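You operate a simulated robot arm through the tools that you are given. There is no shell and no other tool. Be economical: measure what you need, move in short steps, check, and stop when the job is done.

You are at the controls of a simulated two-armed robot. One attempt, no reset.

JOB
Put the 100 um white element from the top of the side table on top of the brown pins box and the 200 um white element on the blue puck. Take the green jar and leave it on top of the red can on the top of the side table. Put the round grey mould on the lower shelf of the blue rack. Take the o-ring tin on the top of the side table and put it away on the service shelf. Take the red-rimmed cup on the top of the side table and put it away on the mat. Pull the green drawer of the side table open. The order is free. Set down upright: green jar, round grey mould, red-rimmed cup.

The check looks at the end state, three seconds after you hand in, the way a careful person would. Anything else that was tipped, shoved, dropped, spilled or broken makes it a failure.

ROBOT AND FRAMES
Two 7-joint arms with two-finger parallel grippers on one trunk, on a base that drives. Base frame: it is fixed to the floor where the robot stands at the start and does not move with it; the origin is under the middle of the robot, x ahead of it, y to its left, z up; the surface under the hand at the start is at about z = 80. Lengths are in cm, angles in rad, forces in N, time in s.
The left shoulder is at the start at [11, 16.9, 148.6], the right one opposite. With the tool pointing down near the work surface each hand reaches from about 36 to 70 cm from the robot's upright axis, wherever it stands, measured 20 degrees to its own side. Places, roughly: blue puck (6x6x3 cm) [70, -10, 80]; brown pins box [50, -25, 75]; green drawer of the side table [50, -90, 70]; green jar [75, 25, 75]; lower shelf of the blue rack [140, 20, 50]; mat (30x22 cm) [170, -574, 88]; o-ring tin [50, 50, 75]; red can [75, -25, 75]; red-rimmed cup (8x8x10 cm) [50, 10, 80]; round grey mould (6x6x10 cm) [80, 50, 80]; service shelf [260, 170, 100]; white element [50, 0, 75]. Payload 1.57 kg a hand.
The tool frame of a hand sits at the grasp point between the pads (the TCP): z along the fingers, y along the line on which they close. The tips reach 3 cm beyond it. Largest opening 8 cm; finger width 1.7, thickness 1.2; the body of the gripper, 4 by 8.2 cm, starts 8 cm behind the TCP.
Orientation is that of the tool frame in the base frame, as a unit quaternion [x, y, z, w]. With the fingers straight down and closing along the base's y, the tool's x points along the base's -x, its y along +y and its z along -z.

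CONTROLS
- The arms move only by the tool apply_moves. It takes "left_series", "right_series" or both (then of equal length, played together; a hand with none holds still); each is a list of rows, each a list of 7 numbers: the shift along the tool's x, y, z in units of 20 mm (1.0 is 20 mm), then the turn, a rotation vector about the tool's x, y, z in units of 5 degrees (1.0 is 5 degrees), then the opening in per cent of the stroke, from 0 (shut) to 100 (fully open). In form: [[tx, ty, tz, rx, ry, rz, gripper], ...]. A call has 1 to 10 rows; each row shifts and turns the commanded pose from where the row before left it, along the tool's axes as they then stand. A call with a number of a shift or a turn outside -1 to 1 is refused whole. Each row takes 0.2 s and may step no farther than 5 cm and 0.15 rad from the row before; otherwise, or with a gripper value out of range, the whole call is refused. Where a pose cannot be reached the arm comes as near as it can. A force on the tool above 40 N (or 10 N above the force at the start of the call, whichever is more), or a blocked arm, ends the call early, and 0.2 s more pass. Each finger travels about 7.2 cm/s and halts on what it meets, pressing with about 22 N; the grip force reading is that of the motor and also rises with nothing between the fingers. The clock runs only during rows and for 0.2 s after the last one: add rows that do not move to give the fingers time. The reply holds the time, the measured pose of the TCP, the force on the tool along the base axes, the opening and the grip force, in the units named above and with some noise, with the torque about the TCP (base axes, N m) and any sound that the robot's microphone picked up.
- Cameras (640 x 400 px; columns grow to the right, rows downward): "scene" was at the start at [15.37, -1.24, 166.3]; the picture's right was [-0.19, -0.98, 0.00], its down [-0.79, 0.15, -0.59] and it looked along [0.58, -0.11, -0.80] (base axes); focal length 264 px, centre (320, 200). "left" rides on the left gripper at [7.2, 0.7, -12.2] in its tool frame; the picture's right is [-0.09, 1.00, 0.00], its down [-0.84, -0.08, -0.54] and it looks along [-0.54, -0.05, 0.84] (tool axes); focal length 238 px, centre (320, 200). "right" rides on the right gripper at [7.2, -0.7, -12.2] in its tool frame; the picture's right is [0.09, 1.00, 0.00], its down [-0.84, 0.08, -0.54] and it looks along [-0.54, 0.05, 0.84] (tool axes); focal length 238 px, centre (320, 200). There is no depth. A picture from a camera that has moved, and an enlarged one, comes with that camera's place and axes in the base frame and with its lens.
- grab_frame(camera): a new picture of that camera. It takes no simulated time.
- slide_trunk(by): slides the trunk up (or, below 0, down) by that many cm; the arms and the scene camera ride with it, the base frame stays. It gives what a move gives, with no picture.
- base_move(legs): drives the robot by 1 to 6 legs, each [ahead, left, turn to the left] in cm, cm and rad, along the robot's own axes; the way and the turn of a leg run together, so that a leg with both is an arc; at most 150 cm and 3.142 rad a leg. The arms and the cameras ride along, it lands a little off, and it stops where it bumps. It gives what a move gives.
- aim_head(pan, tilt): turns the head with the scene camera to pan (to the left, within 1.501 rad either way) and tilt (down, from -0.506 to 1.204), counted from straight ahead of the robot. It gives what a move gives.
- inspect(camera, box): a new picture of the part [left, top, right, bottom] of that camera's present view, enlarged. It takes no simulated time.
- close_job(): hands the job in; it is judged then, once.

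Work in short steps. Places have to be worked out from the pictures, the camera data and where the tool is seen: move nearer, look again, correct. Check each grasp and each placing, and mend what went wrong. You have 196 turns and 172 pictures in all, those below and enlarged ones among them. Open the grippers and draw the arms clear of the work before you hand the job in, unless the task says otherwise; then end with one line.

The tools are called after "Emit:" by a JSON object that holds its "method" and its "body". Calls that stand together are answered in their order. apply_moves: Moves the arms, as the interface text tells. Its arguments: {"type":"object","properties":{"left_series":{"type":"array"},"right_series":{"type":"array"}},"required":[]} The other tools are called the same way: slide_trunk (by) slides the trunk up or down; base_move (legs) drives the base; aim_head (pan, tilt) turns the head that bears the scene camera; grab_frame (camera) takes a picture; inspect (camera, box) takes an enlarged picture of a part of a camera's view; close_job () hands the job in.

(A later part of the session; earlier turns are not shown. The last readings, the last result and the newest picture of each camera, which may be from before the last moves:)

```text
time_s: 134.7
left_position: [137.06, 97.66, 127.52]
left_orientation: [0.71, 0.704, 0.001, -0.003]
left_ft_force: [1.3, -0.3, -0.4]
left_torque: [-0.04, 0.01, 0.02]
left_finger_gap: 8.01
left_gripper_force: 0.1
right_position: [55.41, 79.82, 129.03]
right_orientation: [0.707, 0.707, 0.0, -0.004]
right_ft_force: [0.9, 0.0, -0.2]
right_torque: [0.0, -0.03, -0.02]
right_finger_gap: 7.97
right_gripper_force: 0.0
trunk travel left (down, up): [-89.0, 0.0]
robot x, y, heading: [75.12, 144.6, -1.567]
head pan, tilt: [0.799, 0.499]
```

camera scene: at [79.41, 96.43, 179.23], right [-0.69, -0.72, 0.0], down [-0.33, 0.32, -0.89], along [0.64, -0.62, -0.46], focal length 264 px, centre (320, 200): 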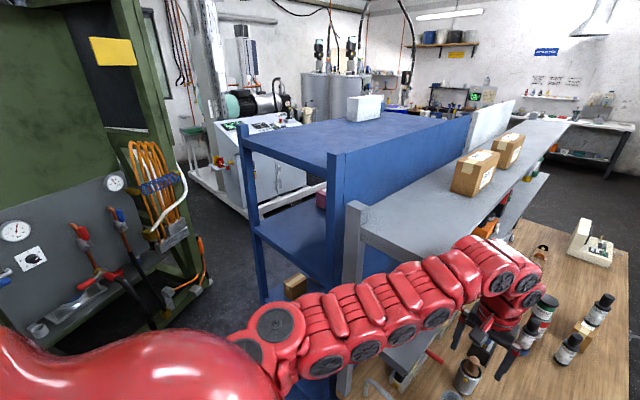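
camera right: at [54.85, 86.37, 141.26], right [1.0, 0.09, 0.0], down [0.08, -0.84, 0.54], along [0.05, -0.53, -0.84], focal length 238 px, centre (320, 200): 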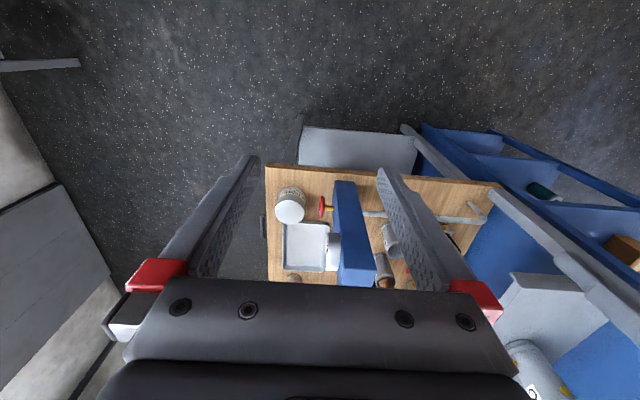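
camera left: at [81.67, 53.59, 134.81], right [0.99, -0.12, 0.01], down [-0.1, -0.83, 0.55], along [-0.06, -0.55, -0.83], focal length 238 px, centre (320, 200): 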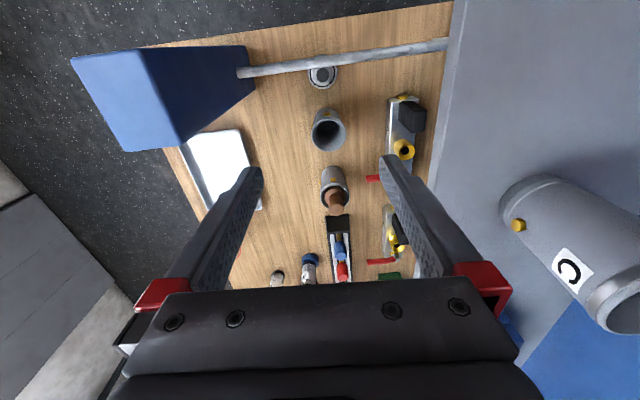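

Left hand parked. Drive ahead 36 cm and bring the right hand above the mould.

Emit:
{"method": "base_move", "body": {"legs": [[36, 0, 0]]}}

Emit:
{"method": "apply_moves", "body": {"right_series": [[0, 1, 0, 0, 0, 0, 100], [0, 1, 0, 0, 0, 0, 100], [0, 1, 0, 0, 0, 0, 100], [0, 1, 0, 0, 0, 0, 100], [0, 1, 0, 0, 0, 0, 100], [0, 1, 0, 0, 0, 0, 100], [0, 1, 0, 0, 0, 0, 100], [0, 1, 0, 0, 0, 0, 100], [0, 1, 0, 0, 0, 0, 100], [0, 1, 0, 0, 0, 0, 100]]}}

Emit:
{"method": "apply_moves", "body": {"right_series": [[0.2, 1, 0.6, 0, 0, 0, 100], [0.2, 1, 0.6, 0, 0, 0, 100], [0.2, 1, 1, 0, 0, 0, 100], [0.2, 0, 1, 0, 0, 0, 100], [0.2, 0, 1, 0, 0, 0, 100], [0.2, 0, 1, 0, 0, 0, 100], [0, 0, 1, 0, 0, 0, 100], [0, 0, 1, 0, 0, 0, 100]]}}

Emit:
{"method": "grab_frame", "body": {"camera": "right"}}

```text
time_s: 137.0
left_position: [137.1, 60.98, 127.51]
left_orientation: [0.71, 0.704, 0.001, -0.003]
left_ft_force: [-0.1, 0.2, 0.1]
left_torque: [0.0, 0.01, -0.01]
left_finger_gap: 7.98
left_gripper_force: 0.0
right_position: [55.6, 43.37, 129.2]
right_orientation: [0.707, 0.707, 0.0, -0.004]
right_ft_force: [0.4, 0.2, -0.6]
right_torque: [-0.04, 0.0, 0.03]
right_finger_gap: 8.01
right_gripper_force: 0.0
trunk travel left (down, up): [-89.0, 0.0]
robot x, y, heading: [75.05, 107.69, -1.57]
head pan, tilt: [0.799, 0.499]
```

```text
time_s: 139.2
left_position: [137.27, 60.83, 127.47]
left_orientation: [0.709, 0.705, 0.001, -0.003]
left_ft_force: [0.4, 0.1, -0.4]
left_torque: [0.02, -0.02, 0.02]
left_finger_gap: 7.99
left_gripper_force: 0.0
right_position: [75.68, 43.02, 129.05]
right_orientation: [0.707, 0.707, 0.0, -0.004]
right_ft_force: [0.1, -0.5, -0.7]
right_torque: [-0.01, 0.0, 0.02]
right_finger_gap: 7.99
right_gripper_force: 0.1
trunk travel left (down, up): [-89.0, 0.0]
robot x, y, heading: [75.29, 108.13, -1.562]
head pan, tilt: [0.799, 0.499]
```

```text
time_s: 141.0
left_position: [137.21, 60.81, 127.51]
left_orientation: [0.711, 0.704, 0.0, -0.003]
left_ft_force: [0.5, -0.2, 0.0]
left_torque: [0.0, 0.01, 0.01]
left_finger_gap: 8.0
left_gripper_force: 0.1
right_position: [81.58, 45.52, 114.52]
right_orientation: [0.707, 0.707, 0.0, -0.003]
right_ft_force: [0.4, 0.7, 0.3]
right_torque: [0.02, 0.01, -0.02]
right_finger_gap: 8.01
right_gripper_force: 0.1
trunk travel left (down, up): [-89.0, 0.0]
robot x, y, heading: [75.08, 108.05, -1.567]
head pan, tilt: [0.799, 0.499]
```

```text
87 pictures are left
camera right: at [80.82, 52.61, 126.82], right [1.0, 0.09, 0.0], down [0.08, -0.84, 0.54], along [0.05, -0.54, -0.84], focal length 238 px, centre (320, 200)
```

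right: 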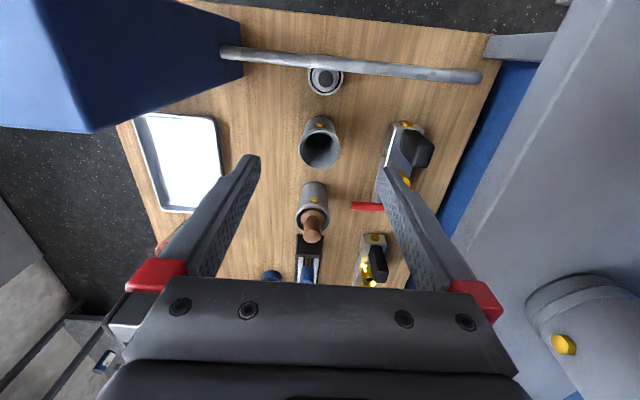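

Emit:
{"method": "inspect", "body": {"camera": "right", "box": [210, 30, 370, 130]}}

```text
4.00 times, centred on (290, 80) of right
camera zoom: at [80.82, 52.61, 126.82], right [1.0, 0.09, 0.0], down [0.08, -0.84, 0.54], along [0.05, -0.54, -0.84], focal length 953 px, centre (440, 680)
```

zoom: 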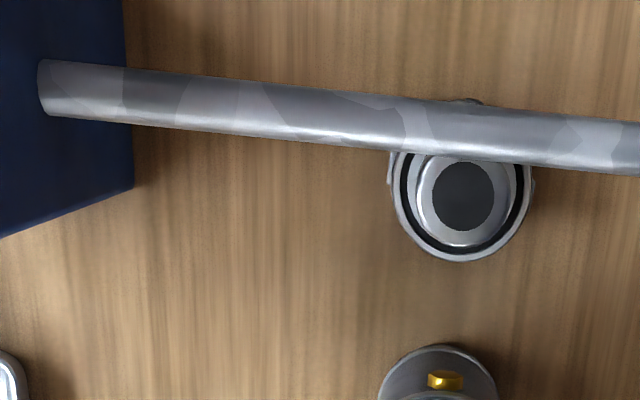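

Pipe centre is at about y 51.1, z 90.5; the mould's neck (3.2 cm) is clear of it by <1 cm on the -y side. I drive 5 cm nearer and align the right hand over the neck.

Emit:
{"method": "base_move", "body": {"legs": [[5, 0, 0]]}}

Emit:
{"method": "apply_moves", "body": {"right_series": [[0, 0, 0.5, 0, 0, 0, 60], [0.8, 0.1, 1, 0, 0, 0, 60], [0.8, 0, 1, 0, 0, 0, 60], [0.8, 0, 1, 0, 0, 0, 60], [0.8, 0, 1, 0, 0, 0, 60], [0.5, 0, 0.6, 0, 0, 0, 60]]}}

Emit:
{"method": "grab_frame", "body": {"camera": "right"}}

```text
time_s: 142.2
left_position: [136.87, 56.93, 125.91]
left_orientation: [0.706, 0.708, 0.001, -0.029]
left_ft_force: [-0.7, -0.8, -0.5]
left_torque: [0.0, -0.02, -0.01]
left_finger_gap: 7.99
left_gripper_force: 0.0
right_position: [81.96, 40.38, 114.58]
right_orientation: [0.706, 0.709, 0.001, -0.004]
right_ft_force: [-0.8, 0.1, 0.6]
right_torque: [0.03, 0.0, -0.01]
right_finger_gap: 7.98
right_gripper_force: 0.2
trunk travel left (down, up): [-89.0, 0.0]
robot x, y, heading: [74.37, 102.75, -1.561]
head pan, tilt: [0.799, 0.499]
stopped in leg 1: the force on the tool passed its limit at 45 N (the readings are from after the stop); the commanded pose is now the measured one
```

```text
time_s: 143.6
left_position: [136.94, 56.7, 125.97]
left_orientation: [0.706, 0.708, -0.001, -0.027]
left_ft_force: [-0.3, -0.3, -0.7]
left_torque: [-0.02, 0.01, -0.01]
left_finger_gap: 8.0
left_gripper_force: 0.1
right_position: [81.95, 47.93, 104.26]
right_orientation: [0.706, 0.708, -0.001, -0.004]
right_ft_force: [-0.1, -0.1, 0.5]
right_torque: [0.0, 0.06, -0.01]
right_finger_gap: 4.79
right_gripper_force: 0.1
trunk travel left (down, up): [-89.0, 0.0]
robot x, y, heading: [74.99, 103.02, -1.563]
head pan, tilt: [0.799, 0.499]
```

```text
85 pictures are left
camera right: at [81.2, 55.1, 116.4], right [1.0, 0.09, -0.01], down [0.08, -0.84, 0.54], along [0.04, -0.54, -0.84], focal length 238 px, centre (320, 200)
```

right: 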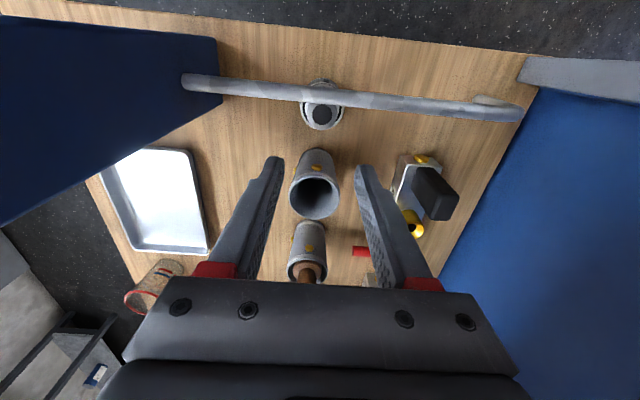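

Left hand grazed something, so I ease it back 3 cm. The right hand is over the neck ((81.85,48.8)); descend to just above.

Emit:
{"method": "apply_moves", "body": {"left_series": [[0.5, 0, 0, 0, 0, 0, 100], [0.5, 0, 0, 0, 0, 0, 100], [0.5, 0, 0, 0, 0, 0, 100], [0, 0, 0, 0, 0, 0, 100], [0, 0, 0, 0, 0, 0, 100], [0, 0, 0, 0, 0, 0, 100], [0, 0, 0, 0, 0, 0, 100]], "right_series": [[0.25, 0, 0.8, 0, 0, 0, 60], [0, 0, 0.8, 0, 0, 0, 60], [0, 0, 0.8, 0, 0, 0, 60], [0, 0, 0.8, 0, 0, 0, 60], [0, 0, 0.8, 0, 0, 0, 60], [0, 0, 0.8, 0, 0, 0, 60], [0, 0, 0.8, 0, 0, 0, 60]]}}

Emit:
{"method": "inspect", "body": {"camera": "right", "box": [220, 90, 420, 215]}}

```text
time_s: 145.2
left_position: [136.63, 59.92, 126.22]
left_orientation: [0.706, 0.708, 0.002, -0.025]
left_ft_force: [0.3, 0.9, -0.6]
left_torque: [-0.01, 0.01, 0.03]
left_finger_gap: 8.02
left_gripper_force: 0.1
right_position: [81.71, 48.48, 93.27]
right_orientation: [0.706, 0.708, 0.001, -0.004]
right_ft_force: [0.2, 0.6, 0.6]
right_torque: [0.0, -0.01, 0.01]
right_finger_gap: 4.79
right_gripper_force: 0.0
trunk travel left (down, up): [-89.0, 0.0]
robot x, y, heading: [75.12, 102.86, -1.565]
head pan, tilt: [0.799, 0.499]
```

```text
3.20 times, centred on (320, 152) of right
camera zoom: at [80.92, 55.67, 105.48], right [1.0, 0.09, 0.0], down [0.08, -0.84, 0.54], along [0.05, -0.54, -0.84], focal length 763 px, centre (320, 352)
```

zoom: 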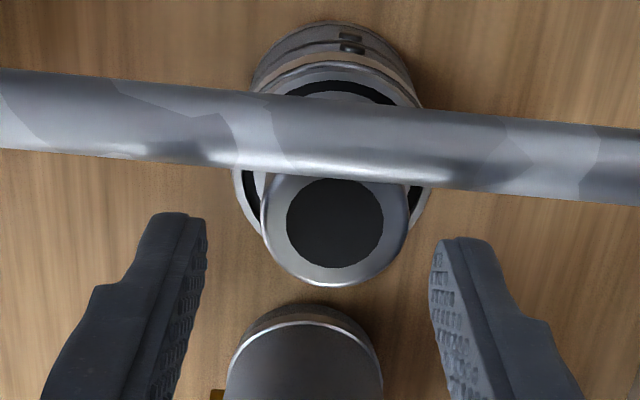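

Fingers straddle the neck and clear the pipe. Descend gently.

Emit:
{"method": "apply_moves", "body": {"right_series": [[0, 0.12, 0.5, 0, 0, 0, 60], [0, 0, 0.5, 0, 0, 0, 60], [0, 0, 0.5, 0, 0, 0, 60], [0, 0, 0.3, 0, 0, 0, 60], [0, 0, 0.2, 0, 0, 0, 60]]}}

Emit:
{"method": "inspect", "body": {"camera": "right", "box": [220, 90, 420, 215]}}

```text
time_s: 146.3
left_position: [136.57, 59.94, 126.29]
left_orientation: [0.706, 0.708, 0.001, -0.024]
left_ft_force: [0.4, 0.8, 0.4]
left_torque: [-0.01, -0.01, -0.02]
left_finger_gap: 8.01
left_gripper_force: 0.1
right_position: [81.92, 48.7, 89.46]
right_orientation: [0.705, 0.709, 0.001, -0.003]
right_ft_force: [0.5, -0.1, 0.3]
right_torque: [-0.02, 0.0, -0.03]
right_finger_gap: 4.79
right_gripper_force: 0.1
trunk travel left (down, up): [-89.0, 0.0]
robot x, y, heading: [74.95, 102.9, -1.563]
head pan, tilt: [0.799, 0.499]
```

```text
3.20 times, centred on (320, 152) of right
camera zoom: at [81.25, 55.75, 101.55], right [1.0, 0.1, 0.0], down [0.08, -0.84, 0.54], along [0.05, -0.54, -0.84], focal length 763 px, centre (320, 352)
```

zoom: 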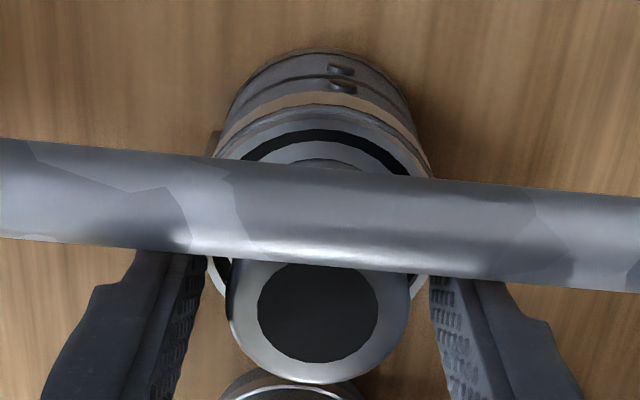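

Tips are ~3 cm down the neck. Close.

Emit:
{"method": "apply_moves", "body": {"right_series": [[0, 0, 0, 0, 0, 0, 20], [0, 0, 0, 0, 0, 0, 20], [0, 0, 0, 0, 0, 0, 20]]}}

Emit:
{"method": "apply_moves", "body": {"right_series": [[-0.2, 0, -0.08, 0, 0, 0, 20], [-0.3, 0, -0.05, 0, 0, 0, 20], [-0.3, 0, 0, 0, 0, 0, 20], [0, 0, 0, 0, 0, 0, 20]]}}

Emit:
{"method": "inspect", "body": {"camera": "right", "box": [220, 90, 420, 215]}}

```text
time_s: 147.2
left_position: [136.54, 59.97, 126.32]
left_orientation: [0.706, 0.708, 0.002, -0.024]
left_ft_force: [-0.3, -0.7, -0.4]
left_torque: [-0.01, 0.01, 0.0]
left_finger_gap: 7.97
left_gripper_force: 0.1
right_position: [81.92, 48.59, 89.28]
right_orientation: [0.706, 0.708, 0.001, -0.003]
right_ft_force: [-0.3, 0.0, 1.7]
right_torque: [0.04, -0.08, -0.01]
right_finger_gap: 3.34
right_gripper_force: 22.2
trunk travel left (down, up): [-89.0, 0.0]
robot x, y, heading: [74.89, 103.42, -1.559]
head pan, tilt: [0.799, 0.499]
```

```text
time_s: 148.2
left_position: [136.59, 59.84, 126.22]
left_orientation: [0.706, 0.708, 0.001, -0.025]
left_ft_force: [-0.8, -0.3, 0.1]
left_torque: [0.0, -0.02, 0.01]
left_finger_gap: 7.99
left_gripper_force: 0.1
right_position: [82.0, 47.11, 89.51]
right_orientation: [0.705, 0.709, 0.0, -0.003]
right_ft_force: [0.0, 0.6, -0.8]
right_torque: [-0.01, 0.0, 0.0]
right_finger_gap: 3.3
right_gripper_force: 21.4
trunk travel left (down, up): [-89.0, 0.0]
robot x, y, heading: [75.05, 102.94, -1.566]
head pan, tilt: [0.799, 0.499]
```

```text
3.20 times, centred on (320, 152) of right
camera zoom: at [81.23, 54.15, 101.76], right [1.0, 0.1, 0.0], down [0.08, -0.84, 0.54], along [0.05, -0.54, -0.84], focal length 763 px, centre (320, 352)
```

zoom: 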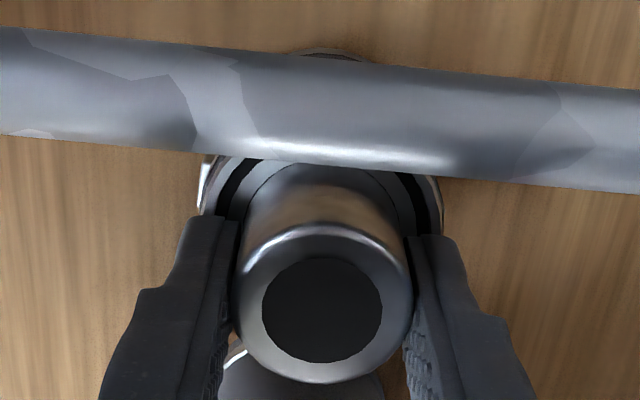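

Held. Slide another ~1.2 cm away from the pipe, then lift straight up.

Emit:
{"method": "apply_moves", "body": {"right_series": [[-0.3, 0, 0, 0, 0, 0, 20], [-0.3, 0, 0, 0, 0, 0, 20], [0, 0, -0.7, 0, 0, 0, 20], [0, 0, -0.7, 0, 0, 0, 20], [0, 0, -0.7, 0, 0, 0, 20], [0, 0, -1, 0, 0, 0, 20], [0, 0, -1, 0, 0, 0, 20], [0, 0, -1, 0, 0, 0, 20], [0, 0, -1, 0, 0, 0, 20], [0, 0, -1, 0, 0, 0, 20]]}}

Emit:
{"method": "apply_moves", "body": {"right_series": [[0, 0, -1, 0, 0, 0, 20], [0, 0, -1, 0, 0, 0, 20], [0, 0, -1, 0, 0, 0, 20], [0, 0, -1, 0, 0, 0, 20], [0, 0, -1, 0, 0, 0, 20], [0, 0, -1, 0, 0, 0, 20], [0, 0, -1, 0, 0, 0, 20], [0, 0, -1, 0, 0, 0, 20], [0, 0, -1, 0, 0, 0, 20]]}}

Emit:
{"method": "grab_frame", "body": {"camera": "right"}}

Emit:
{"method": "grab_frame", "body": {"camera": "left"}}

```text
time_s: 150.3
left_position: [136.54, 59.94, 126.31]
left_orientation: [0.706, 0.708, 0.001, -0.025]
left_ft_force: [-0.3, 0.8, 0.4]
left_torque: [0.01, 0.04, 0.02]
left_finger_gap: 8.0
left_gripper_force: 0.0
right_position: [81.95, 45.64, 103.77]
right_orientation: [0.705, 0.709, 0.0, -0.003]
right_ft_force: [-0.3, -0.1, -2.3]
right_torque: [-0.06, 0.0, -0.03]
right_finger_gap: 3.29
right_gripper_force: 22.2
trunk travel left (down, up): [-89.0, 0.0]
robot x, y, heading: [74.69, 102.66, -1.569]
head pan, tilt: [0.799, 0.499]
```

```text
time_s: 152.3
left_position: [136.6, 59.92, 126.31]
left_orientation: [0.707, 0.707, 0.001, -0.024]
left_ft_force: [0.0, 0.0, 0.1]
left_torque: [0.01, -0.01, 0.02]
left_finger_gap: 7.98
left_gripper_force: 0.0
right_position: [82.75, 44.27, 121.11]
right_orientation: [0.706, 0.708, 0.0, -0.002]
right_ft_force: [0.0, -0.1, -3.1]
right_torque: [-0.04, -0.03, -0.01]
right_finger_gap: 3.27
right_gripper_force: 21.8
right hand out of reach, approached as far as the arm can: row 1, 5, 7
trunk travel left (down, up): [-89.0, 0.0]
robot x, y, heading: [74.51, 103.18, -1.563]
head pan, tilt: [0.799, 0.499]
```

```text
81 pictures are left
camera right: at [82.03, 51.39, 133.42], right [1.0, 0.1, 0.0], down [0.08, -0.84, 0.54], along [0.05, -0.54, -0.84], focal length 238 px, centre (320, 200)
```

right: 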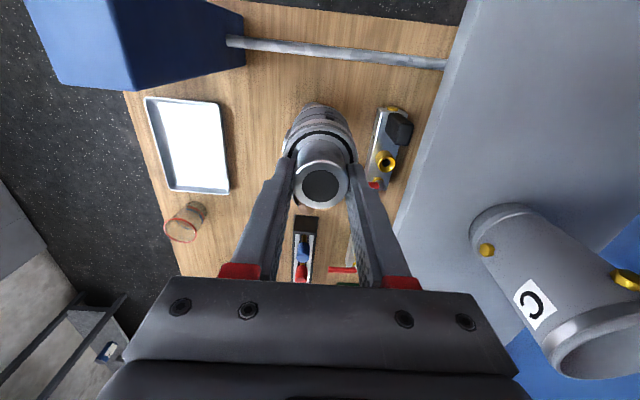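

```text
80 pictures are left
camera left: at [137.69, 66.63, 138.72], right [1.0, -0.09, -0.04], down [-0.06, -0.86, 0.51], along [-0.08, -0.51, -0.86], focal length 238 px, centre (320, 200)
```

left: 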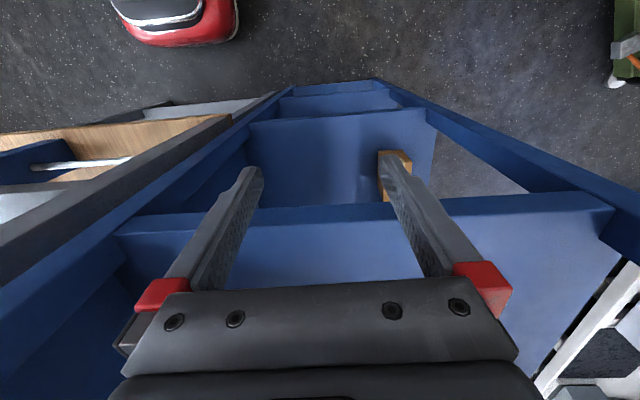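

Mould held; rack geometry solved: end face y≈55.6, x 120–160, shelves near z 49/85.5/122, so "lower shelf" is z≈49. Reaching in there needs a tilted hand, so I'll set the mould on free table space at (74.5,43) and regrasp with a ~45° tool. Lower trunk first.

Emit:
{"method": "slide_trunk", "body": {"by": -9}}

Emit:
{"method": "apply_moves", "body": {"right_series": [[-0.1, -0.8, 0, 0, 0, 0, 20], [-0.1, -0.8, 0, 0, 0, 0, 20], [-0.1, -0.8, 0.5, 0, 0, 0, 20], [0, -0.8, 0.5, 0, 0, 0, 20], [0, -0.8, 0.5, 0, 0, 0, 20], [0, 0, 0.8, 0, 0, 0, 20], [0, 0, 0.8, 0, 0, 0, 20], [0, 0, 0.8, 0, 0, 0, 20]]}}

Emit:
{"method": "grab_frame", "body": {"camera": "right"}}

```text
time_s: 153.6
left_position: [136.59, 59.89, 117.26]
left_orientation: [0.706, 0.708, 0.001, -0.024]
left_ft_force: [-0.1, 0.2, -0.9]
left_torque: [-0.01, -0.02, 0.02]
left_finger_gap: 7.98
left_gripper_force: 0.1
right_position: [82.81, 44.21, 112.14]
right_orientation: [0.706, 0.708, 0.001, -0.003]
right_ft_force: [-0.9, 0.1, -3.3]
right_torque: [-0.03, -0.02, 0.01]
right_finger_gap: 3.25
right_gripper_force: 22.1
trunk travel left (down, up): [-80.0, 9.0]
robot x, y, heading: [74.84, 102.46, -1.561]
head pan, tilt: [0.799, 0.499]
```

```text
time_s: 155.4
left_position: [136.58, 59.93, 117.2]
left_orientation: [0.706, 0.708, 0.001, -0.025]
left_ft_force: [0.5, 0.8, 0.6]
left_torque: [0.0, 0.05, -0.01]
left_finger_gap: 7.99
left_gripper_force: 0.1
right_position: [75.7, 40.99, 106.04]
right_orientation: [0.706, 0.708, 0.0, -0.004]
right_ft_force: [0.4, 1.1, -2.6]
right_torque: [-0.04, -0.01, 0.02]
right_finger_gap: 3.27
right_gripper_force: 21.9
right hand out of reach, approached as far as the arm can: row 1, 2, 3, 4, 5
trunk travel left (down, up): [-80.0, 9.0]
robot x, y, heading: [75.04, 102.9, -1.56]
head pan, tilt: [0.799, 0.499]
```

```text
79 pictures are left
camera right: at [74.97, 48.1, 118.14], right [1.0, 0.1, 0.0], down [0.08, -0.84, 0.54], along [0.05, -0.53, -0.84], focal length 238 px, centre (320, 200)
```

right: 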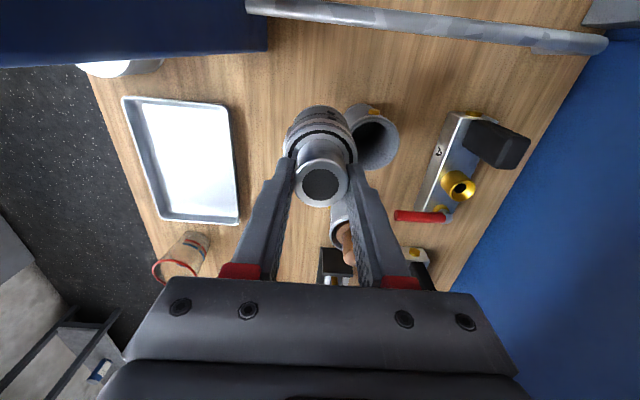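

Shift to (74.3,43.4) while lowering.

Emit:
{"method": "apply_moves", "body": {"right_series": [[0.1, -0.4, 0.5, 0, 0, 0, 20], [0.3, -0.3, 0.8, 0, 0, 0, 20], [0.4, 0, 0.8, 0, 0, 0, 20], [0.4, 0, 0.8, 0, 0, 0, 20], [0, 0, 0.8, 0, 0, 0, 20], [0, 0, 0.8, 0, 0, 0, 20], [0, 0, 0.8, 0, 0, 0, 20], [0, 0, 0.8, 0, 0, 0, 20], [0, 0, 0.8, 0, 0, 0, 20], [0, 0, 0.6, 0, 0, 0, 20]]}}

Emit:
{"method": "inspect", "body": {"camera": "right", "box": [180, 20, 480, 210]}}

```text
time_s: 157.6
left_position: [136.49, 59.77, 117.2]
left_orientation: [0.706, 0.708, 0.001, -0.024]
left_ft_force: [-1.0, 0.1, -0.7]
left_torque: [0.03, 0.02, 0.02]
left_finger_gap: 8.01
left_gripper_force: 0.1
right_position: [74.48, 42.77, 90.64]
right_orientation: [0.705, 0.709, 0.0, -0.004]
right_ft_force: [0.5, 0.0, -3.8]
right_torque: [-0.01, -0.03, -0.02]
right_finger_gap: 3.25
right_gripper_force: 22.1
right hand out of reach, approached as far as the arm can: row 3
trunk travel left (down, up): [-80.0, 9.0]
robot x, y, heading: [75.26, 103.0, -1.562]
head pan, tilt: [0.799, 0.499]
```

```text
2.11 times, centred on (330, 115) of right
camera zoom: at [73.74, 50.03, 102.93], right [1.0, 0.1, 0.0], down [0.08, -0.84, 0.54], along [0.05, -0.53, -0.84], focal length 502 px, centre (299, 379)
```

zoom: 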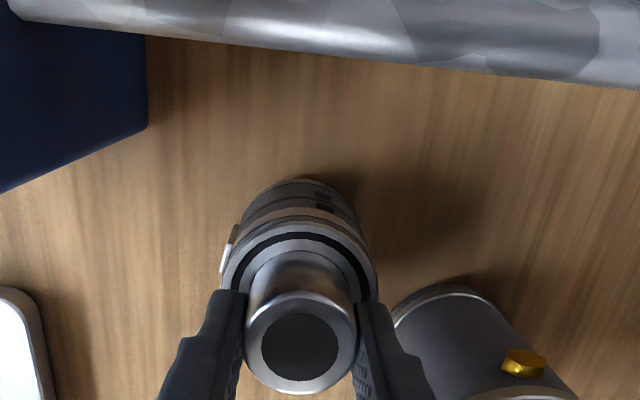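

Lower the last 1.3 cm softly.

Emit:
{"method": "apply_moves", "body": {"right_series": [[0, 0, 0.2, 0, 0, 0, 20], [0, 0, 0.2, 0, 0, 0, 20], [0, 0, 0.15, 0, 0, 0, 20], [0, 0, 0, 0, 0, 0, 20]]}}

Emit:
{"method": "apply_moves", "body": {"right_series": [[0, 0, 0.08, 0, 0, 0, 20], [0, 0, 0.08, 0, 0, 0, 20], [0, 0, 0, 0, 0, 0, 20]]}}

```text
time_s: 158.6
left_position: [136.6, 59.99, 117.3]
left_orientation: [0.706, 0.708, 0.001, -0.024]
left_ft_force: [0.3, 0.0, -0.5]
left_torque: [0.03, 0.01, 0.03]
left_finger_gap: 8.02
left_gripper_force: 0.1
right_position: [74.39, 42.89, 89.74]
right_orientation: [0.706, 0.708, -0.001, -0.002]
right_ft_force: [-0.6, -1.7, 8.9]
right_torque: [0.07, -0.15, 0.07]
right_finger_gap: 3.26
right_gripper_force: 21.8
trunk travel left (down, up): [-80.0, 9.0]
robot x, y, heading: [75.16, 103.2, -1.559]
head pan, tilt: [0.799, 0.499]
```

```text
time_s: 159.4
left_position: [136.6, 59.97, 117.28]
left_orientation: [0.706, 0.708, 0.001, -0.024]
left_ft_force: [0.2, 0.1, 0.3]
left_torque: [-0.01, -0.02, -0.02]
left_finger_gap: 8.0
left_gripper_force: 0.0
right_position: [74.4, 43.14, 89.48]
right_orientation: [0.705, 0.709, 0.0, -0.003]
right_ft_force: [0.4, 1.1, 18.0]
right_torque: [0.02, -0.29, 0.01]
right_finger_gap: 3.18
right_gripper_force: 21.8
trunk travel left (down, up): [-80.0, 9.0]
robot x, y, heading: [74.94, 102.89, -1.562]
head pan, tilt: [0.799, 0.499]
```

Mould stands on the table. Release, rise, back the base 12 cm, then pitch the right tool by 45°.

Emit:
{"method": "apply_moves", "body": {"right_series": [[0, 0, -0.05, 0, 0, 0, 20], [0, 0, 0, 0, 0, 0, 60], [0, 0, 0, 0, 0, 0, 60], [0, 0, -0.6, 0, 0, 0, 60], [0, 0, -1, 0, 0, 0, 60], [0, 0, -1, 0, 0, 0, 60], [0, 0, -1, 0, 0, 0, 60], [0, 0, -1, 0, 0, 0, 60], [0, 0, -1, 0, 0, 0, 60], [0, 0, -1, 0, 0, 0, 60]]}}

Emit:
{"method": "base_move", "body": {"legs": [[-12, 0, 0]]}}

Emit:
{"method": "apply_moves", "body": {"right_series": [[0, 0, 0, 0, -1, 0, 60], [0, 0, 0, 0, -1, 0, 60], [0, 0, 0, 0, -1, 0, 60], [0, 0, 0, 0, -1, 0, 60], [0, 0, 0, 0, -1, 0, 60], [0, 0, 0, 0, -1, 0, 60], [0, 0, 0, 0, -1, 0, 60], [0, 0, 0, 0, -1, 0, 60], [0, 0, 0, 0, -1, 0, 60]]}}

Emit:
{"method": "grab_frame", "body": {"camera": "right"}}

```text
time_s: 161.6
left_position: [136.6, 59.89, 117.28]
left_orientation: [0.706, 0.708, 0.001, -0.024]
left_ft_force: [-0.5, 0.4, 0.1]
left_torque: [0.02, 0.01, 0.01]
left_finger_gap: 8.03
left_gripper_force: 0.0
right_position: [74.84, 42.18, 102.43]
right_orientation: [0.706, 0.708, 0.001, -0.006]
right_ft_force: [0.1, 0.2, 0.7]
right_torque: [-0.01, 0.03, 0.0]
right_finger_gap: 4.78
right_gripper_force: 0.2
right hand out of reach, approached as far as the arm can: row 9, 10
trunk travel left (down, up): [-80.0, 9.0]
robot x, y, heading: [74.73, 103.29, -1.564]
head pan, tilt: [0.799, 0.499]
```

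```text
time_s: 162.8
left_position: [136.44, 71.91, 117.21]
left_orientation: [0.706, 0.707, 0.001, -0.025]
left_ft_force: [-1.0, 0.1, 0.0]
left_torque: [-0.02, 0.01, -0.01]
left_finger_gap: 8.01
left_gripper_force: 0.0
right_position: [74.86, 54.03, 102.22]
right_orientation: [0.706, 0.708, 0.002, -0.005]
right_ft_force: [-0.3, -0.4, 0.0]
right_torque: [0.05, -0.01, 0.01]
right_finger_gap: 4.79
right_gripper_force: 0.0
trunk travel left (down, up): [-80.0, 9.0]
robot x, y, heading: [74.59, 115.17, -1.567]
head pan, tilt: [0.799, 0.499]
```

```text
time_s: 164.8
left_position: [136.52, 71.9, 117.23]
left_orientation: [0.706, 0.707, 0.002, -0.024]
left_ft_force: [-0.2, 0.4, 0.2]
left_torque: [0.01, 0.02, 0.01]
left_finger_gap: 8.0
left_gripper_force: 0.0
right_position: [79.03, 44.05, 98.56]
right_orientation: [0.653, 0.657, -0.268, 0.266]
right_ft_force: [1.1, -0.6, 0.2]
right_torque: [0.01, -0.03, 0.03]
right_finger_gap: 4.82
right_gripper_force: 0.0
right hand out of reach, approached as far as the arm can: row 1, 2, 3, 4, 5, 6, 7, 8, 9
trunk travel left (down, up): [-80.0, 9.0]
robot x, y, heading: [74.84, 114.95, -1.563]
head pan, tilt: [0.799, 0.499]
```

```text
77 pictures are left
camera right: at [78.25, 57.77, 102.21], right [1.0, 0.07, -0.07], down [0.08, -0.22, 0.97], along [0.05, -0.97, -0.22], focal length 238 px, centre (320, 200)
```

right: 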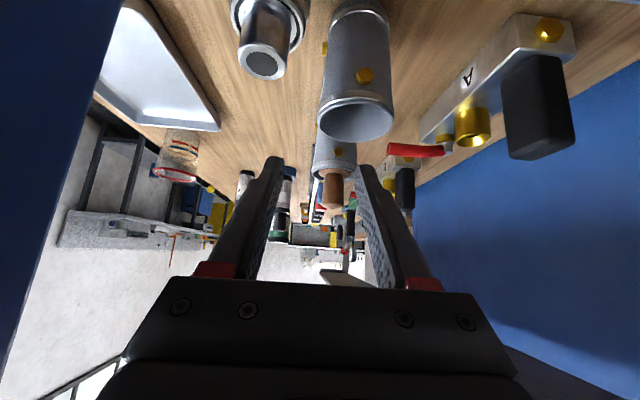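

Pitched ~44°; the hand moved to (79,44,98.6). Shift over the mould and lower along to just above the neck.

Emit:
{"method": "apply_moves", "body": {"right_series": [[0, -0.8, 0, 0, 0, 0, 60], [0, -0.8, 0, 0, 0, 0, 60], [0, -0.7, 0, 0, 0, 0, 60], [0.7, 0, 0.45, 0, 0, 0, 60], [0.7, 0, 0.45, 0, 0, 0, 60], [0.7, 0, 0.45, 0, 0, 0, 60]]}}

Emit:
{"method": "grab_frame", "body": {"camera": "right"}}

```text
time_s: 166.2
left_position: [136.44, 71.97, 117.28]
left_orientation: [0.707, 0.707, 0.002, -0.024]
left_ft_force: [-0.2, 1.0, 0.0]
left_torque: [0.0, -0.01, -0.01]
left_finger_gap: 8.01
left_gripper_force: 0.2
right_position: [75.77, 43.62, 93.72]
right_orientation: [0.653, 0.655, -0.27, 0.267]
right_ft_force: [1.1, -0.4, 0.2]
right_torque: [0.02, -0.04, 0.02]
right_finger_gap: 4.83
right_gripper_force: 0.0
right hand out of reach, approached as far as the arm can: row 1, 2, 3
trunk travel left (down, up): [-80.0, 9.0]
robot x, y, heading: [74.78, 114.8, -1.565]
head pan, tilt: [0.799, 0.499]
```

```text
76 pictures are left
camera right: at [74.99, 57.3, 97.41], right [1.0, 0.07, -0.07], down [0.08, -0.21, 0.97], along [0.05, -0.97, -0.22], focal length 238 px, centre (320, 200)
```

right: 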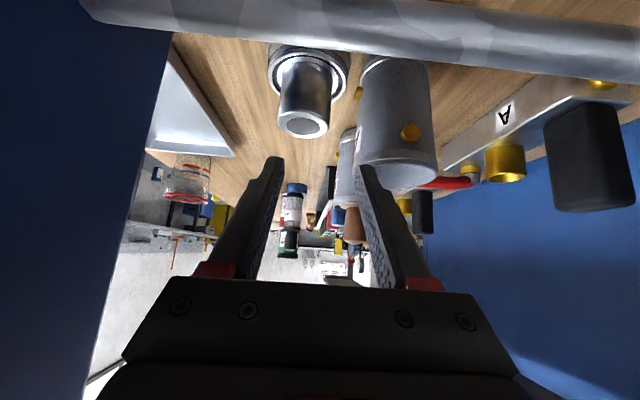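

To keep clear of the pipe I reduce the pitch to 30° and centre over the mould's neck.

Emit:
{"method": "apply_moves", "body": {"right_series": [[0, 0, 0, 0, 1, 0, 60], [0, -0.3, 0, 0, 1, 0, 60], [0, -0.4, 0, 0, 1, 0, 60], [0, 0, 0, 0, 0, 0, 60]]}}

Emit:
{"method": "grab_frame", "body": {"camera": "right"}}

```text
time_s: 167.2
left_position: [136.45, 71.94, 117.34]
left_orientation: [0.706, 0.708, 0.002, -0.024]
left_ft_force: [-0.6, 0.1, 0.2]
left_torque: [0.0, 0.0, 0.01]
left_finger_gap: 8.0
left_gripper_force: 0.2
right_position: [74.47, 43.69, 93.66]
right_orientation: [0.682, 0.685, -0.182, 0.179]
right_ft_force: [-0.2, -0.7, -0.3]
right_torque: [0.01, 0.02, -0.02]
right_finger_gap: 4.83
right_gripper_force: 0.0
trunk travel left (down, up): [-80.0, 9.0]
robot x, y, heading: [75.03, 114.66, -1.565]
head pan, tilt: [0.799, 0.499]
```

```text
75 pictures are left
camera right: at [73.72, 55.93, 100.73], right [1.0, 0.08, -0.05], down [0.08, -0.46, 0.88], along [0.05, -0.88, -0.46], focal length 238 px, centre (320, 200)
```

right: 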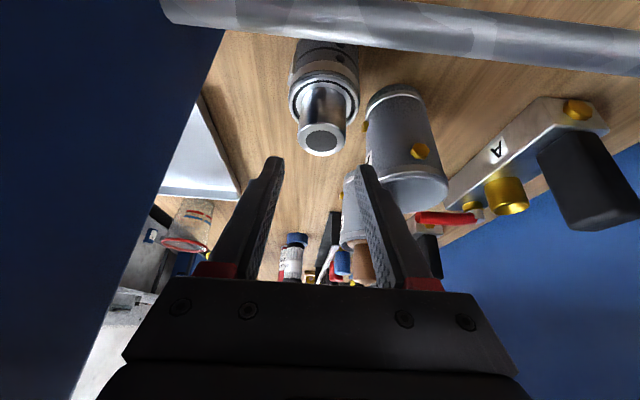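

Well centred. Descend straight down and close on the neck.

Emit:
{"method": "apply_moves", "body": {"right_series": [[0.3, 0, 0.52, 0, 0, 0, 60], [0.3, 0, 0.52, 0, 0, 0, 60], [0.3, 0, 0.52, 0, 0, 0, 60], [0.3, 0, 0.52, 0, 0, 0, 60], [0, 0, 0, 0, 0, 0, 20], [0, 0, 0, 0, 0, 0, 20], [0, 0, 0, 0, 0, 0, 20]]}}

Emit:
{"method": "inspect", "body": {"camera": "right", "box": [160, 0, 480, 200]}}

```text
time_s: 168.8
left_position: [136.36, 72.21, 117.44]
left_orientation: [0.706, 0.707, 0.0, -0.024]
left_ft_force: [0.6, -0.5, -0.7]
left_torque: [0.03, 0.0, 0.01]
left_finger_gap: 8.0
left_gripper_force: 0.1
right_position: [74.46, 43.6, 89.25]
right_orientation: [0.682, 0.684, -0.184, 0.181]
right_ft_force: [0.2, -4.8, 26.5]
right_torque: [-0.73, -0.42, -0.02]
right_finger_gap: 3.2
right_gripper_force: 22.0
trunk travel left (down, up): [-80.0, 9.0]
robot x, y, heading: [74.56, 115.09, -1.561]
head pan, tilt: [0.799, 0.499]
```

```text
2.00 times, centred on (320, 100) of right
camera zoom: at [73.63, 55.92, 96.16], right [1.0, 0.08, -0.05], down [0.08, -0.45, 0.89], along [0.05, -0.89, -0.46], focal length 477 px, centre (320, 400)
```

zoom: 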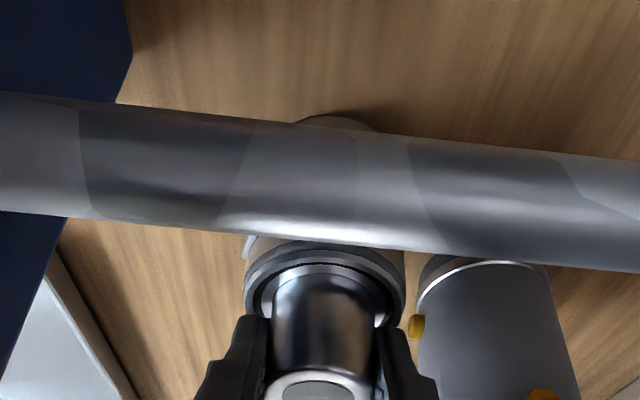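

Gripped. Lift straight up, raise the trunk, then back away from the table.

Emit:
{"method": "apply_moves", "body": {"right_series": [[-0.2, 0, -0.35, 0, 0, 0, 20], [-0.4, 0, -0.7, 0, 0, 0, 20], [-0.45, 0, -0.78, 0, 0, 0, 20], [-0.45, 0, -0.78, 0, 0, 0, 20], [-0.45, 0, -0.78, 0, 0, 0, 20], [-0.45, 0, -0.78, 0, 0, 0, 20], [-0.45, 0, -0.78, 0, 0, 0, 20], [-0.45, 0, -0.78, 0, 0, 0, 20]]}}

Emit:
{"method": "slide_trunk", "body": {"by": 8}}

Emit:
{"method": "grab_frame", "body": {"camera": "right"}}

```text
time_s: 170.6
left_position: [136.34, 72.02, 117.32]
left_orientation: [0.707, 0.707, 0.001, -0.025]
left_ft_force: [-0.3, -0.3, 0.6]
left_torque: [-0.01, 0.02, -0.03]
left_finger_gap: 8.0
left_gripper_force: 0.0
right_position: [74.72, 42.32, 100.79]
right_orientation: [0.682, 0.686, -0.181, 0.18]
right_ft_force: [-0.5, 0.1, -2.4]
right_torque: [-0.02, 0.03, 0.0]
right_finger_gap: 3.22
right_gripper_force: 22.1
right hand out of reach, approached as far as the arm can: row 6, 7
trunk travel left (down, up): [-80.0, 9.0]
robot x, y, heading: [74.99, 114.92, -1.565]
head pan, tilt: [0.799, 0.499]
```

```text
time_s: 171.8
left_position: [136.46, 71.85, 125.3]
left_orientation: [0.707, 0.707, 0.001, -0.024]
left_ft_force: [-0.6, 0.2, 0.1]
left_torque: [0.0, -0.03, 0.0]
left_finger_gap: 8.0
left_gripper_force: 0.0
right_position: [74.96, 42.24, 108.66]
right_orientation: [0.683, 0.685, -0.182, 0.179]
right_ft_force: [-0.3, 0.3, -2.8]
right_torque: [0.05, -0.01, -0.01]
right_finger_gap: 3.21
right_gripper_force: 22.3
trunk travel left (down, up): [-88.0, 1.0]
robot x, y, heading: [74.85, 114.96, -1.565]
head pan, tilt: [0.799, 0.499]
```

```text
73 pictures are left
camera right: at [74.08, 54.59, 115.71], right [1.0, 0.08, -0.05], down [0.08, -0.46, 0.88], along [0.05, -0.88, -0.46], focal length 238 px, centre (320, 200)
```

right: 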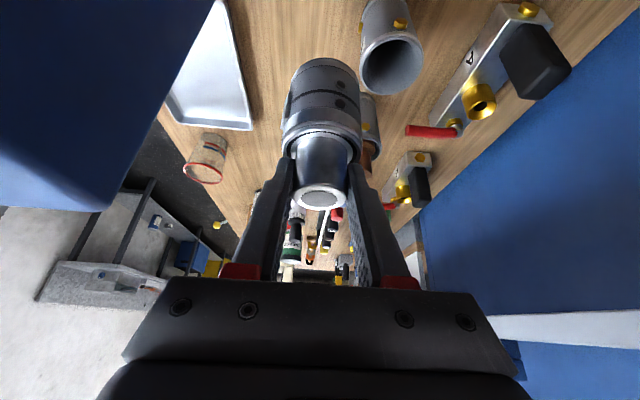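

Mould held upright. Back up 38 cm and look left at the room toward the rack and cabinet.

Emit:
{"method": "base_move", "body": {"legs": [[-38, 0, 0]]}}

Emit:
{"method": "aim_head", "body": {"pan": 0.8, "tilt": 0.6}}

Emit:
{"method": "grab_frame", "body": {"camera": "scene"}}

```text
time_s: 174.3
left_position: [136.18, 110.45, 125.24]
left_orientation: [0.708, 0.706, 0.001, -0.025]
left_ft_force: [0.9, -1.0, 0.0]
left_torque: [-0.01, 0.02, -0.02]
left_finger_gap: 8.02
left_gripper_force: 0.0
right_position: [74.39, 81.2, 108.61]
right_orientation: [0.683, 0.684, -0.182, 0.179]
right_ft_force: [-0.4, -0.5, -2.5]
right_torque: [0.01, -0.04, 0.02]
right_finger_gap: 3.21
right_gripper_force: 22.1
trunk travel left (down, up): [-88.0, 1.0]
robot x, y, heading: [74.6, 153.66, -1.568]
head pan, tilt: [0.799, 0.499]
```

```text
time_s: 174.9
left_position: [136.07, 110.59, 125.21]
left_orientation: [0.708, 0.706, 0.002, -0.025]
left_ft_force: [0.5, 0.1, -0.3]
left_torque: [0.0, 0.03, -0.01]
left_finger_gap: 7.99
left_gripper_force: 0.1
right_position: [74.4, 81.43, 108.84]
right_orientation: [0.684, 0.683, -0.183, 0.178]
right_ft_force: [0.7, 0.0, -2.4]
right_torque: [0.03, -0.01, 0.01]
right_finger_gap: 3.24
right_gripper_force: 22.2
trunk travel left (down, up): [-88.0, 1.0]
robot x, y, heading: [74.41, 153.83, -1.568]
head pan, tilt: [0.799, 0.6]
```

```text
72 pictures are left
camera scene: at [81.12, 139.95, 177.03], right [-0.69, -0.72, 0.0], down [-0.41, 0.39, -0.83], along [0.59, -0.57, -0.56], focal length 264 px, centre (320, 200)
```

scene: 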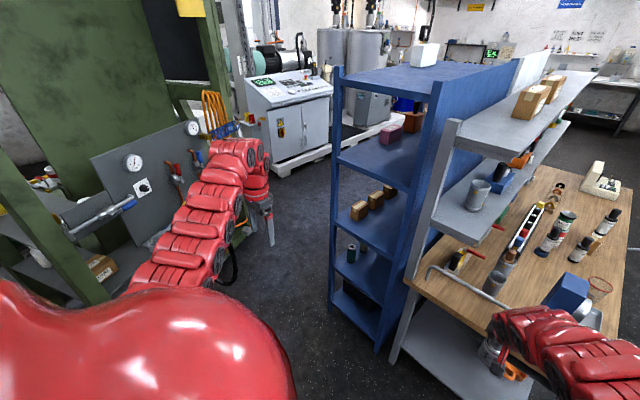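

All five rack levels are visible; the z≈50 shelf (4th, with green can at far side) is the target. Shift left 54 cm to line up with the rack end, and lower the trunk.

Emit:
{"method": "base_move", "body": {"legs": [[0, 54, 0]]}}

Emit:
{"method": "slide_trunk", "body": {"by": -45}}

Emit:
{"method": "aim_head", "body": {"pan": 0.0, "tilt": 0.6}}

Emit:
{"method": "grab_frame", "body": {"camera": "scene"}}

Emit:
{"method": "grab_frame", "body": {"camera": "right"}}

```text
time_s: 178.0
left_position: [189.3, 110.6, 125.3]
left_orientation: [0.709, 0.705, 0.001, -0.025]
left_ft_force: [-0.6, 0.0, -0.2]
left_torque: [-0.01, 0.01, -0.01]
left_finger_gap: 8.0
left_gripper_force: 0.0
right_position: [127.57, 81.36, 108.65]
right_orientation: [0.685, 0.683, -0.182, 0.178]
right_ft_force: [-0.2, 0.0, -3.0]
right_torque: [0.02, 0.03, -0.01]
right_finger_gap: 3.26
right_gripper_force: 22.1
trunk travel left (down, up): [-88.0, 1.0]
robot x, y, heading: [128.28, 153.71, -1.572]
head pan, tilt: [0.799, 0.6]
```

```text
refused: -45 is not a number from -40 to 40
```

```text
time_s: 179.2
left_position: [189.31, 110.62, 125.26]
left_orientation: [0.709, 0.705, 0.002, -0.025]
left_ft_force: [-0.7, -0.1, 0.6]
left_torque: [-0.02, -0.02, -0.03]
left_finger_gap: 8.0
left_gripper_force: 0.0
right_position: [127.55, 81.41, 108.76]
right_orientation: [0.684, 0.683, -0.184, 0.179]
right_ft_force: [-0.7, 0.8, -3.0]
right_torque: [0.02, -0.02, -0.01]
right_finger_gap: 3.2
right_gripper_force: 22.4
trunk travel left (down, up): [-88.0, 1.0]
robot x, y, heading: [128.0, 154.36, -1.571]
head pan, tilt: [0.0, 0.6]
```

```text
71 pictures are left
camera scene: at [128.24, 137.32, 177.03], right [-1.0, 0.0, 0.0], down [0.0, 0.57, -0.82], along [0.0, -0.82, -0.57], focal length 264 px, centre (320, 200)
```

scene: 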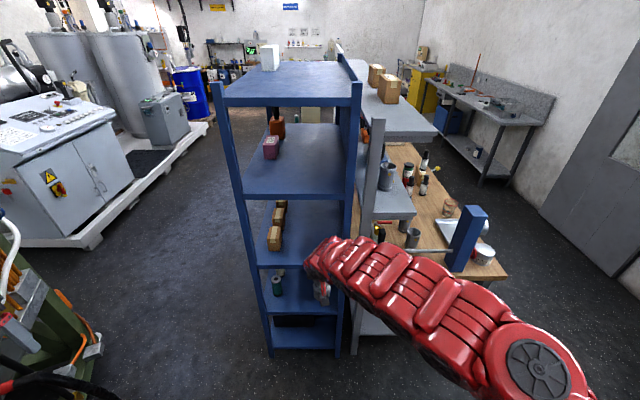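

```text
70 pictures are left
camera right: at [126.98, 93.67, 115.71], right [1.0, 0.08, -0.05], down [0.08, -0.46, 0.88], along [0.04, -0.88, -0.47], focal length 238 px, centre (320, 200)
```

right: 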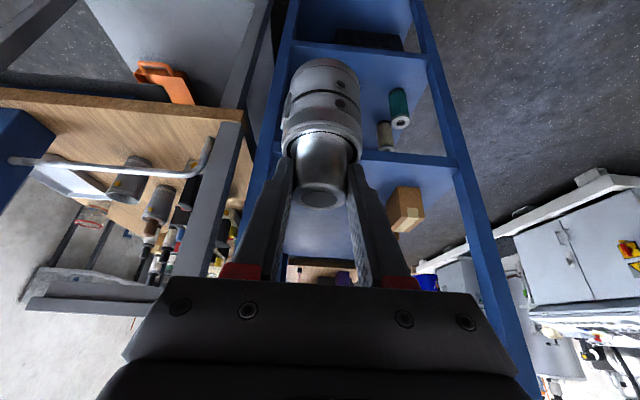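

Lower the trunk by 46 cm so the mould is level with the lower shelf.

Emit:
{"method": "slide_trunk", "body": {"by": -40}}

Emit:
{"method": "slide_trunk", "body": {"by": -6}}

Emit:
{"method": "base_move", "body": {"legs": [[22, 2.5, 0]]}}

Emit:
{"method": "grab_frame", "body": {"camera": "right"}}

Emit:
{"method": "grab_frame", "body": {"camera": "scene"}}

```text
time_s: 183.0
left_position: [189.53, 110.57, 85.31]
left_orientation: [0.71, 0.704, 0.001, -0.024]
left_ft_force: [-0.2, -0.6, 0.4]
left_torque: [0.0, -0.03, 0.02]
left_finger_gap: 8.02
left_gripper_force: 0.0
right_position: [127.72, 81.43, 68.67]
right_orientation: [0.685, 0.683, -0.183, 0.178]
right_ft_force: [-0.7, 0.4, -2.6]
right_torque: [0.02, -0.02, 0.03]
right_finger_gap: 3.21
right_gripper_force: 22.1
trunk travel left (down, up): [-48.0, 41.0]
robot x, y, heading: [128.37, 153.88, -1.567]
head pan, tilt: [0.0, 0.6]
```

```text
time_s: 184.0
left_position: [189.58, 110.61, 79.29]
left_orientation: [0.709, 0.705, 0.002, -0.024]
left_ft_force: [0.1, 0.9, 0.1]
left_torque: [-0.05, 0.02, 0.02]
left_finger_gap: 8.01
left_gripper_force: 0.0
right_position: [127.7, 81.49, 62.62]
right_orientation: [0.685, 0.682, -0.183, 0.179]
right_ft_force: [1.0, 0.0, -3.4]
right_torque: [0.01, 0.02, 0.01]
right_finger_gap: 3.21
right_gripper_force: 22.1
trunk travel left (down, up): [-42.0, 47.0]
robot x, y, heading: [127.94, 154.07, -1.569]
head pan, tilt: [0.0, 0.6]
```

```text
time_s: 185.7
left_position: [192.39, 89.25, 79.22]
left_orientation: [0.708, 0.706, 0.002, -0.025]
left_ft_force: [0.7, -0.6, 0.0]
left_torque: [0.04, -0.01, -0.02]
left_finger_gap: 8.0
left_gripper_force: 0.1
right_position: [130.75, 59.7, 62.55]
right_orientation: [0.683, 0.685, -0.181, 0.177]
right_ft_force: [-0.6, -0.1, -4.3]
right_torque: [0.01, -0.01, 0.0]
right_finger_gap: 3.22
right_gripper_force: 22.6
trunk travel left (down, up): [-42.0, 47.0]
robot x, y, heading: [130.66, 132.51, -1.568]
head pan, tilt: [0.0, 0.6]
```

```text
69 pictures are left
camera right: at [129.96, 71.94, 69.65], right [1.0, 0.08, -0.05], down [0.08, -0.46, 0.88], along [0.05, -0.88, -0.47], focal length 238 px, centre (320, 200)
```

right: 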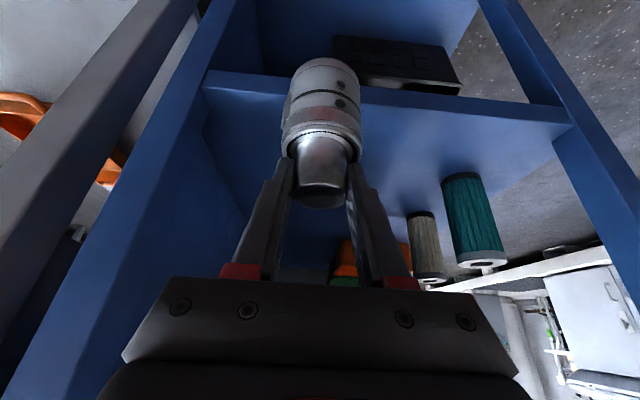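

```text
68 pictures are left
camera scene: at [130.98, 115.55, 131.01], right [-1.0, -0.01, 0.0], down [0.0, 0.57, -0.82], along [0.01, -0.82, -0.57], focal length 264 px, centre (320, 200)
```

scene: 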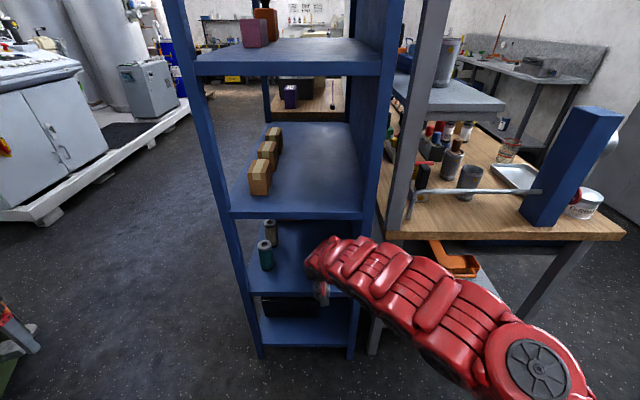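

Mould bottom is ~4.5 cm above the shelf. Drive ahead 10 cm into the bay.

Emit:
{"method": "base_move", "body": {"legs": [[10, 0, 0]]}}

Emit:
{"method": "apply_moves", "body": {"right_series": [[0.15, 0, 0.26, 0, 0, 0, 20], [0.15, 0, 0.26, 0, 0, 0, 20], [0.15, 0, 0.26, 0, 0, 0, 20], [0.15, 0, 0.26, 0, 0, 0, 20], [0.1, 0, 0.17, 0, 0, 0, 20], [0, 0, 0, 0, 0, 0, 20]]}}

Emit:
{"method": "grab_frame", "body": {"camera": "right"}}

Emit:
{"method": "inspect", "body": {"camera": "scene", "box": [230, 200, 390, 340]}}

```text
time_s: 186.8
left_position: [192.27, 79.19, 79.26]
left_orientation: [0.707, 0.706, 0.001, -0.025]
left_ft_force: [0.1, -0.3, -0.4]
left_torque: [0.0, -0.01, -0.01]
left_finger_gap: 8.01
left_gripper_force: 0.1
right_position: [130.78, 49.74, 62.62]
right_orientation: [0.684, 0.684, -0.182, 0.177]
right_ft_force: [-0.3, -0.1, -3.9]
right_torque: [0.0, -0.02, -0.03]
right_finger_gap: 3.2
right_gripper_force: 22.1
trunk travel left (down, up): [-42.0, 47.0]
robot x, y, heading: [130.47, 122.48, -1.563]
head pan, tilt: [0.0, 0.6]
```

```text
time_s: 188.2
left_position: [192.38, 79.15, 79.21]
left_orientation: [0.707, 0.706, 0.002, -0.025]
left_ft_force: [-0.5, -0.5, -0.1]
left_torque: [-0.03, 0.0, -0.03]
left_finger_gap: 7.98
left_gripper_force: 0.0
right_position: [130.77, 49.8, 59.97]
right_orientation: [0.682, 0.685, -0.182, 0.179]
right_ft_force: [0.9, -0.2, -3.6]
right_torque: [0.04, 0.03, -0.02]
right_finger_gap: 3.18
right_gripper_force: 22.1
trunk travel left (down, up): [-42.0, 47.0]
robot x, y, heading: [130.51, 122.64, -1.567]
head pan, tilt: [0.0, 0.6]
```

```text
67 pictures are left
camera right: at [130.01, 62.05, 66.96], right [1.0, 0.08, -0.05], down [0.08, -0.46, 0.88], along [0.05, -0.88, -0.47], focal length 238 px, centre (320, 200)
```

right: 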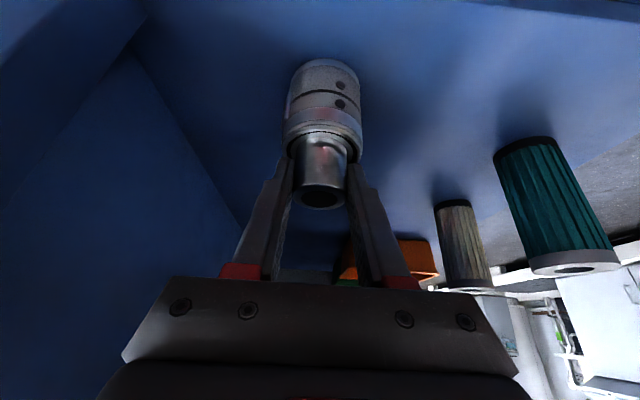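

```text
2.86 times, centred on (310, 270) of scene
camera zoom: at [131.02, 105.72, 131.03], right [-1.0, -0.01, 0.0], down [0.0, 0.57, -0.82], along [0.0, -0.82, -0.57], focal length 755 px, centre (349, 0)
```

zoom: 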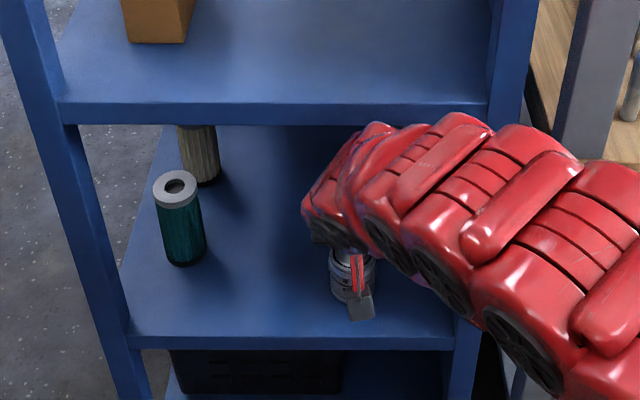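

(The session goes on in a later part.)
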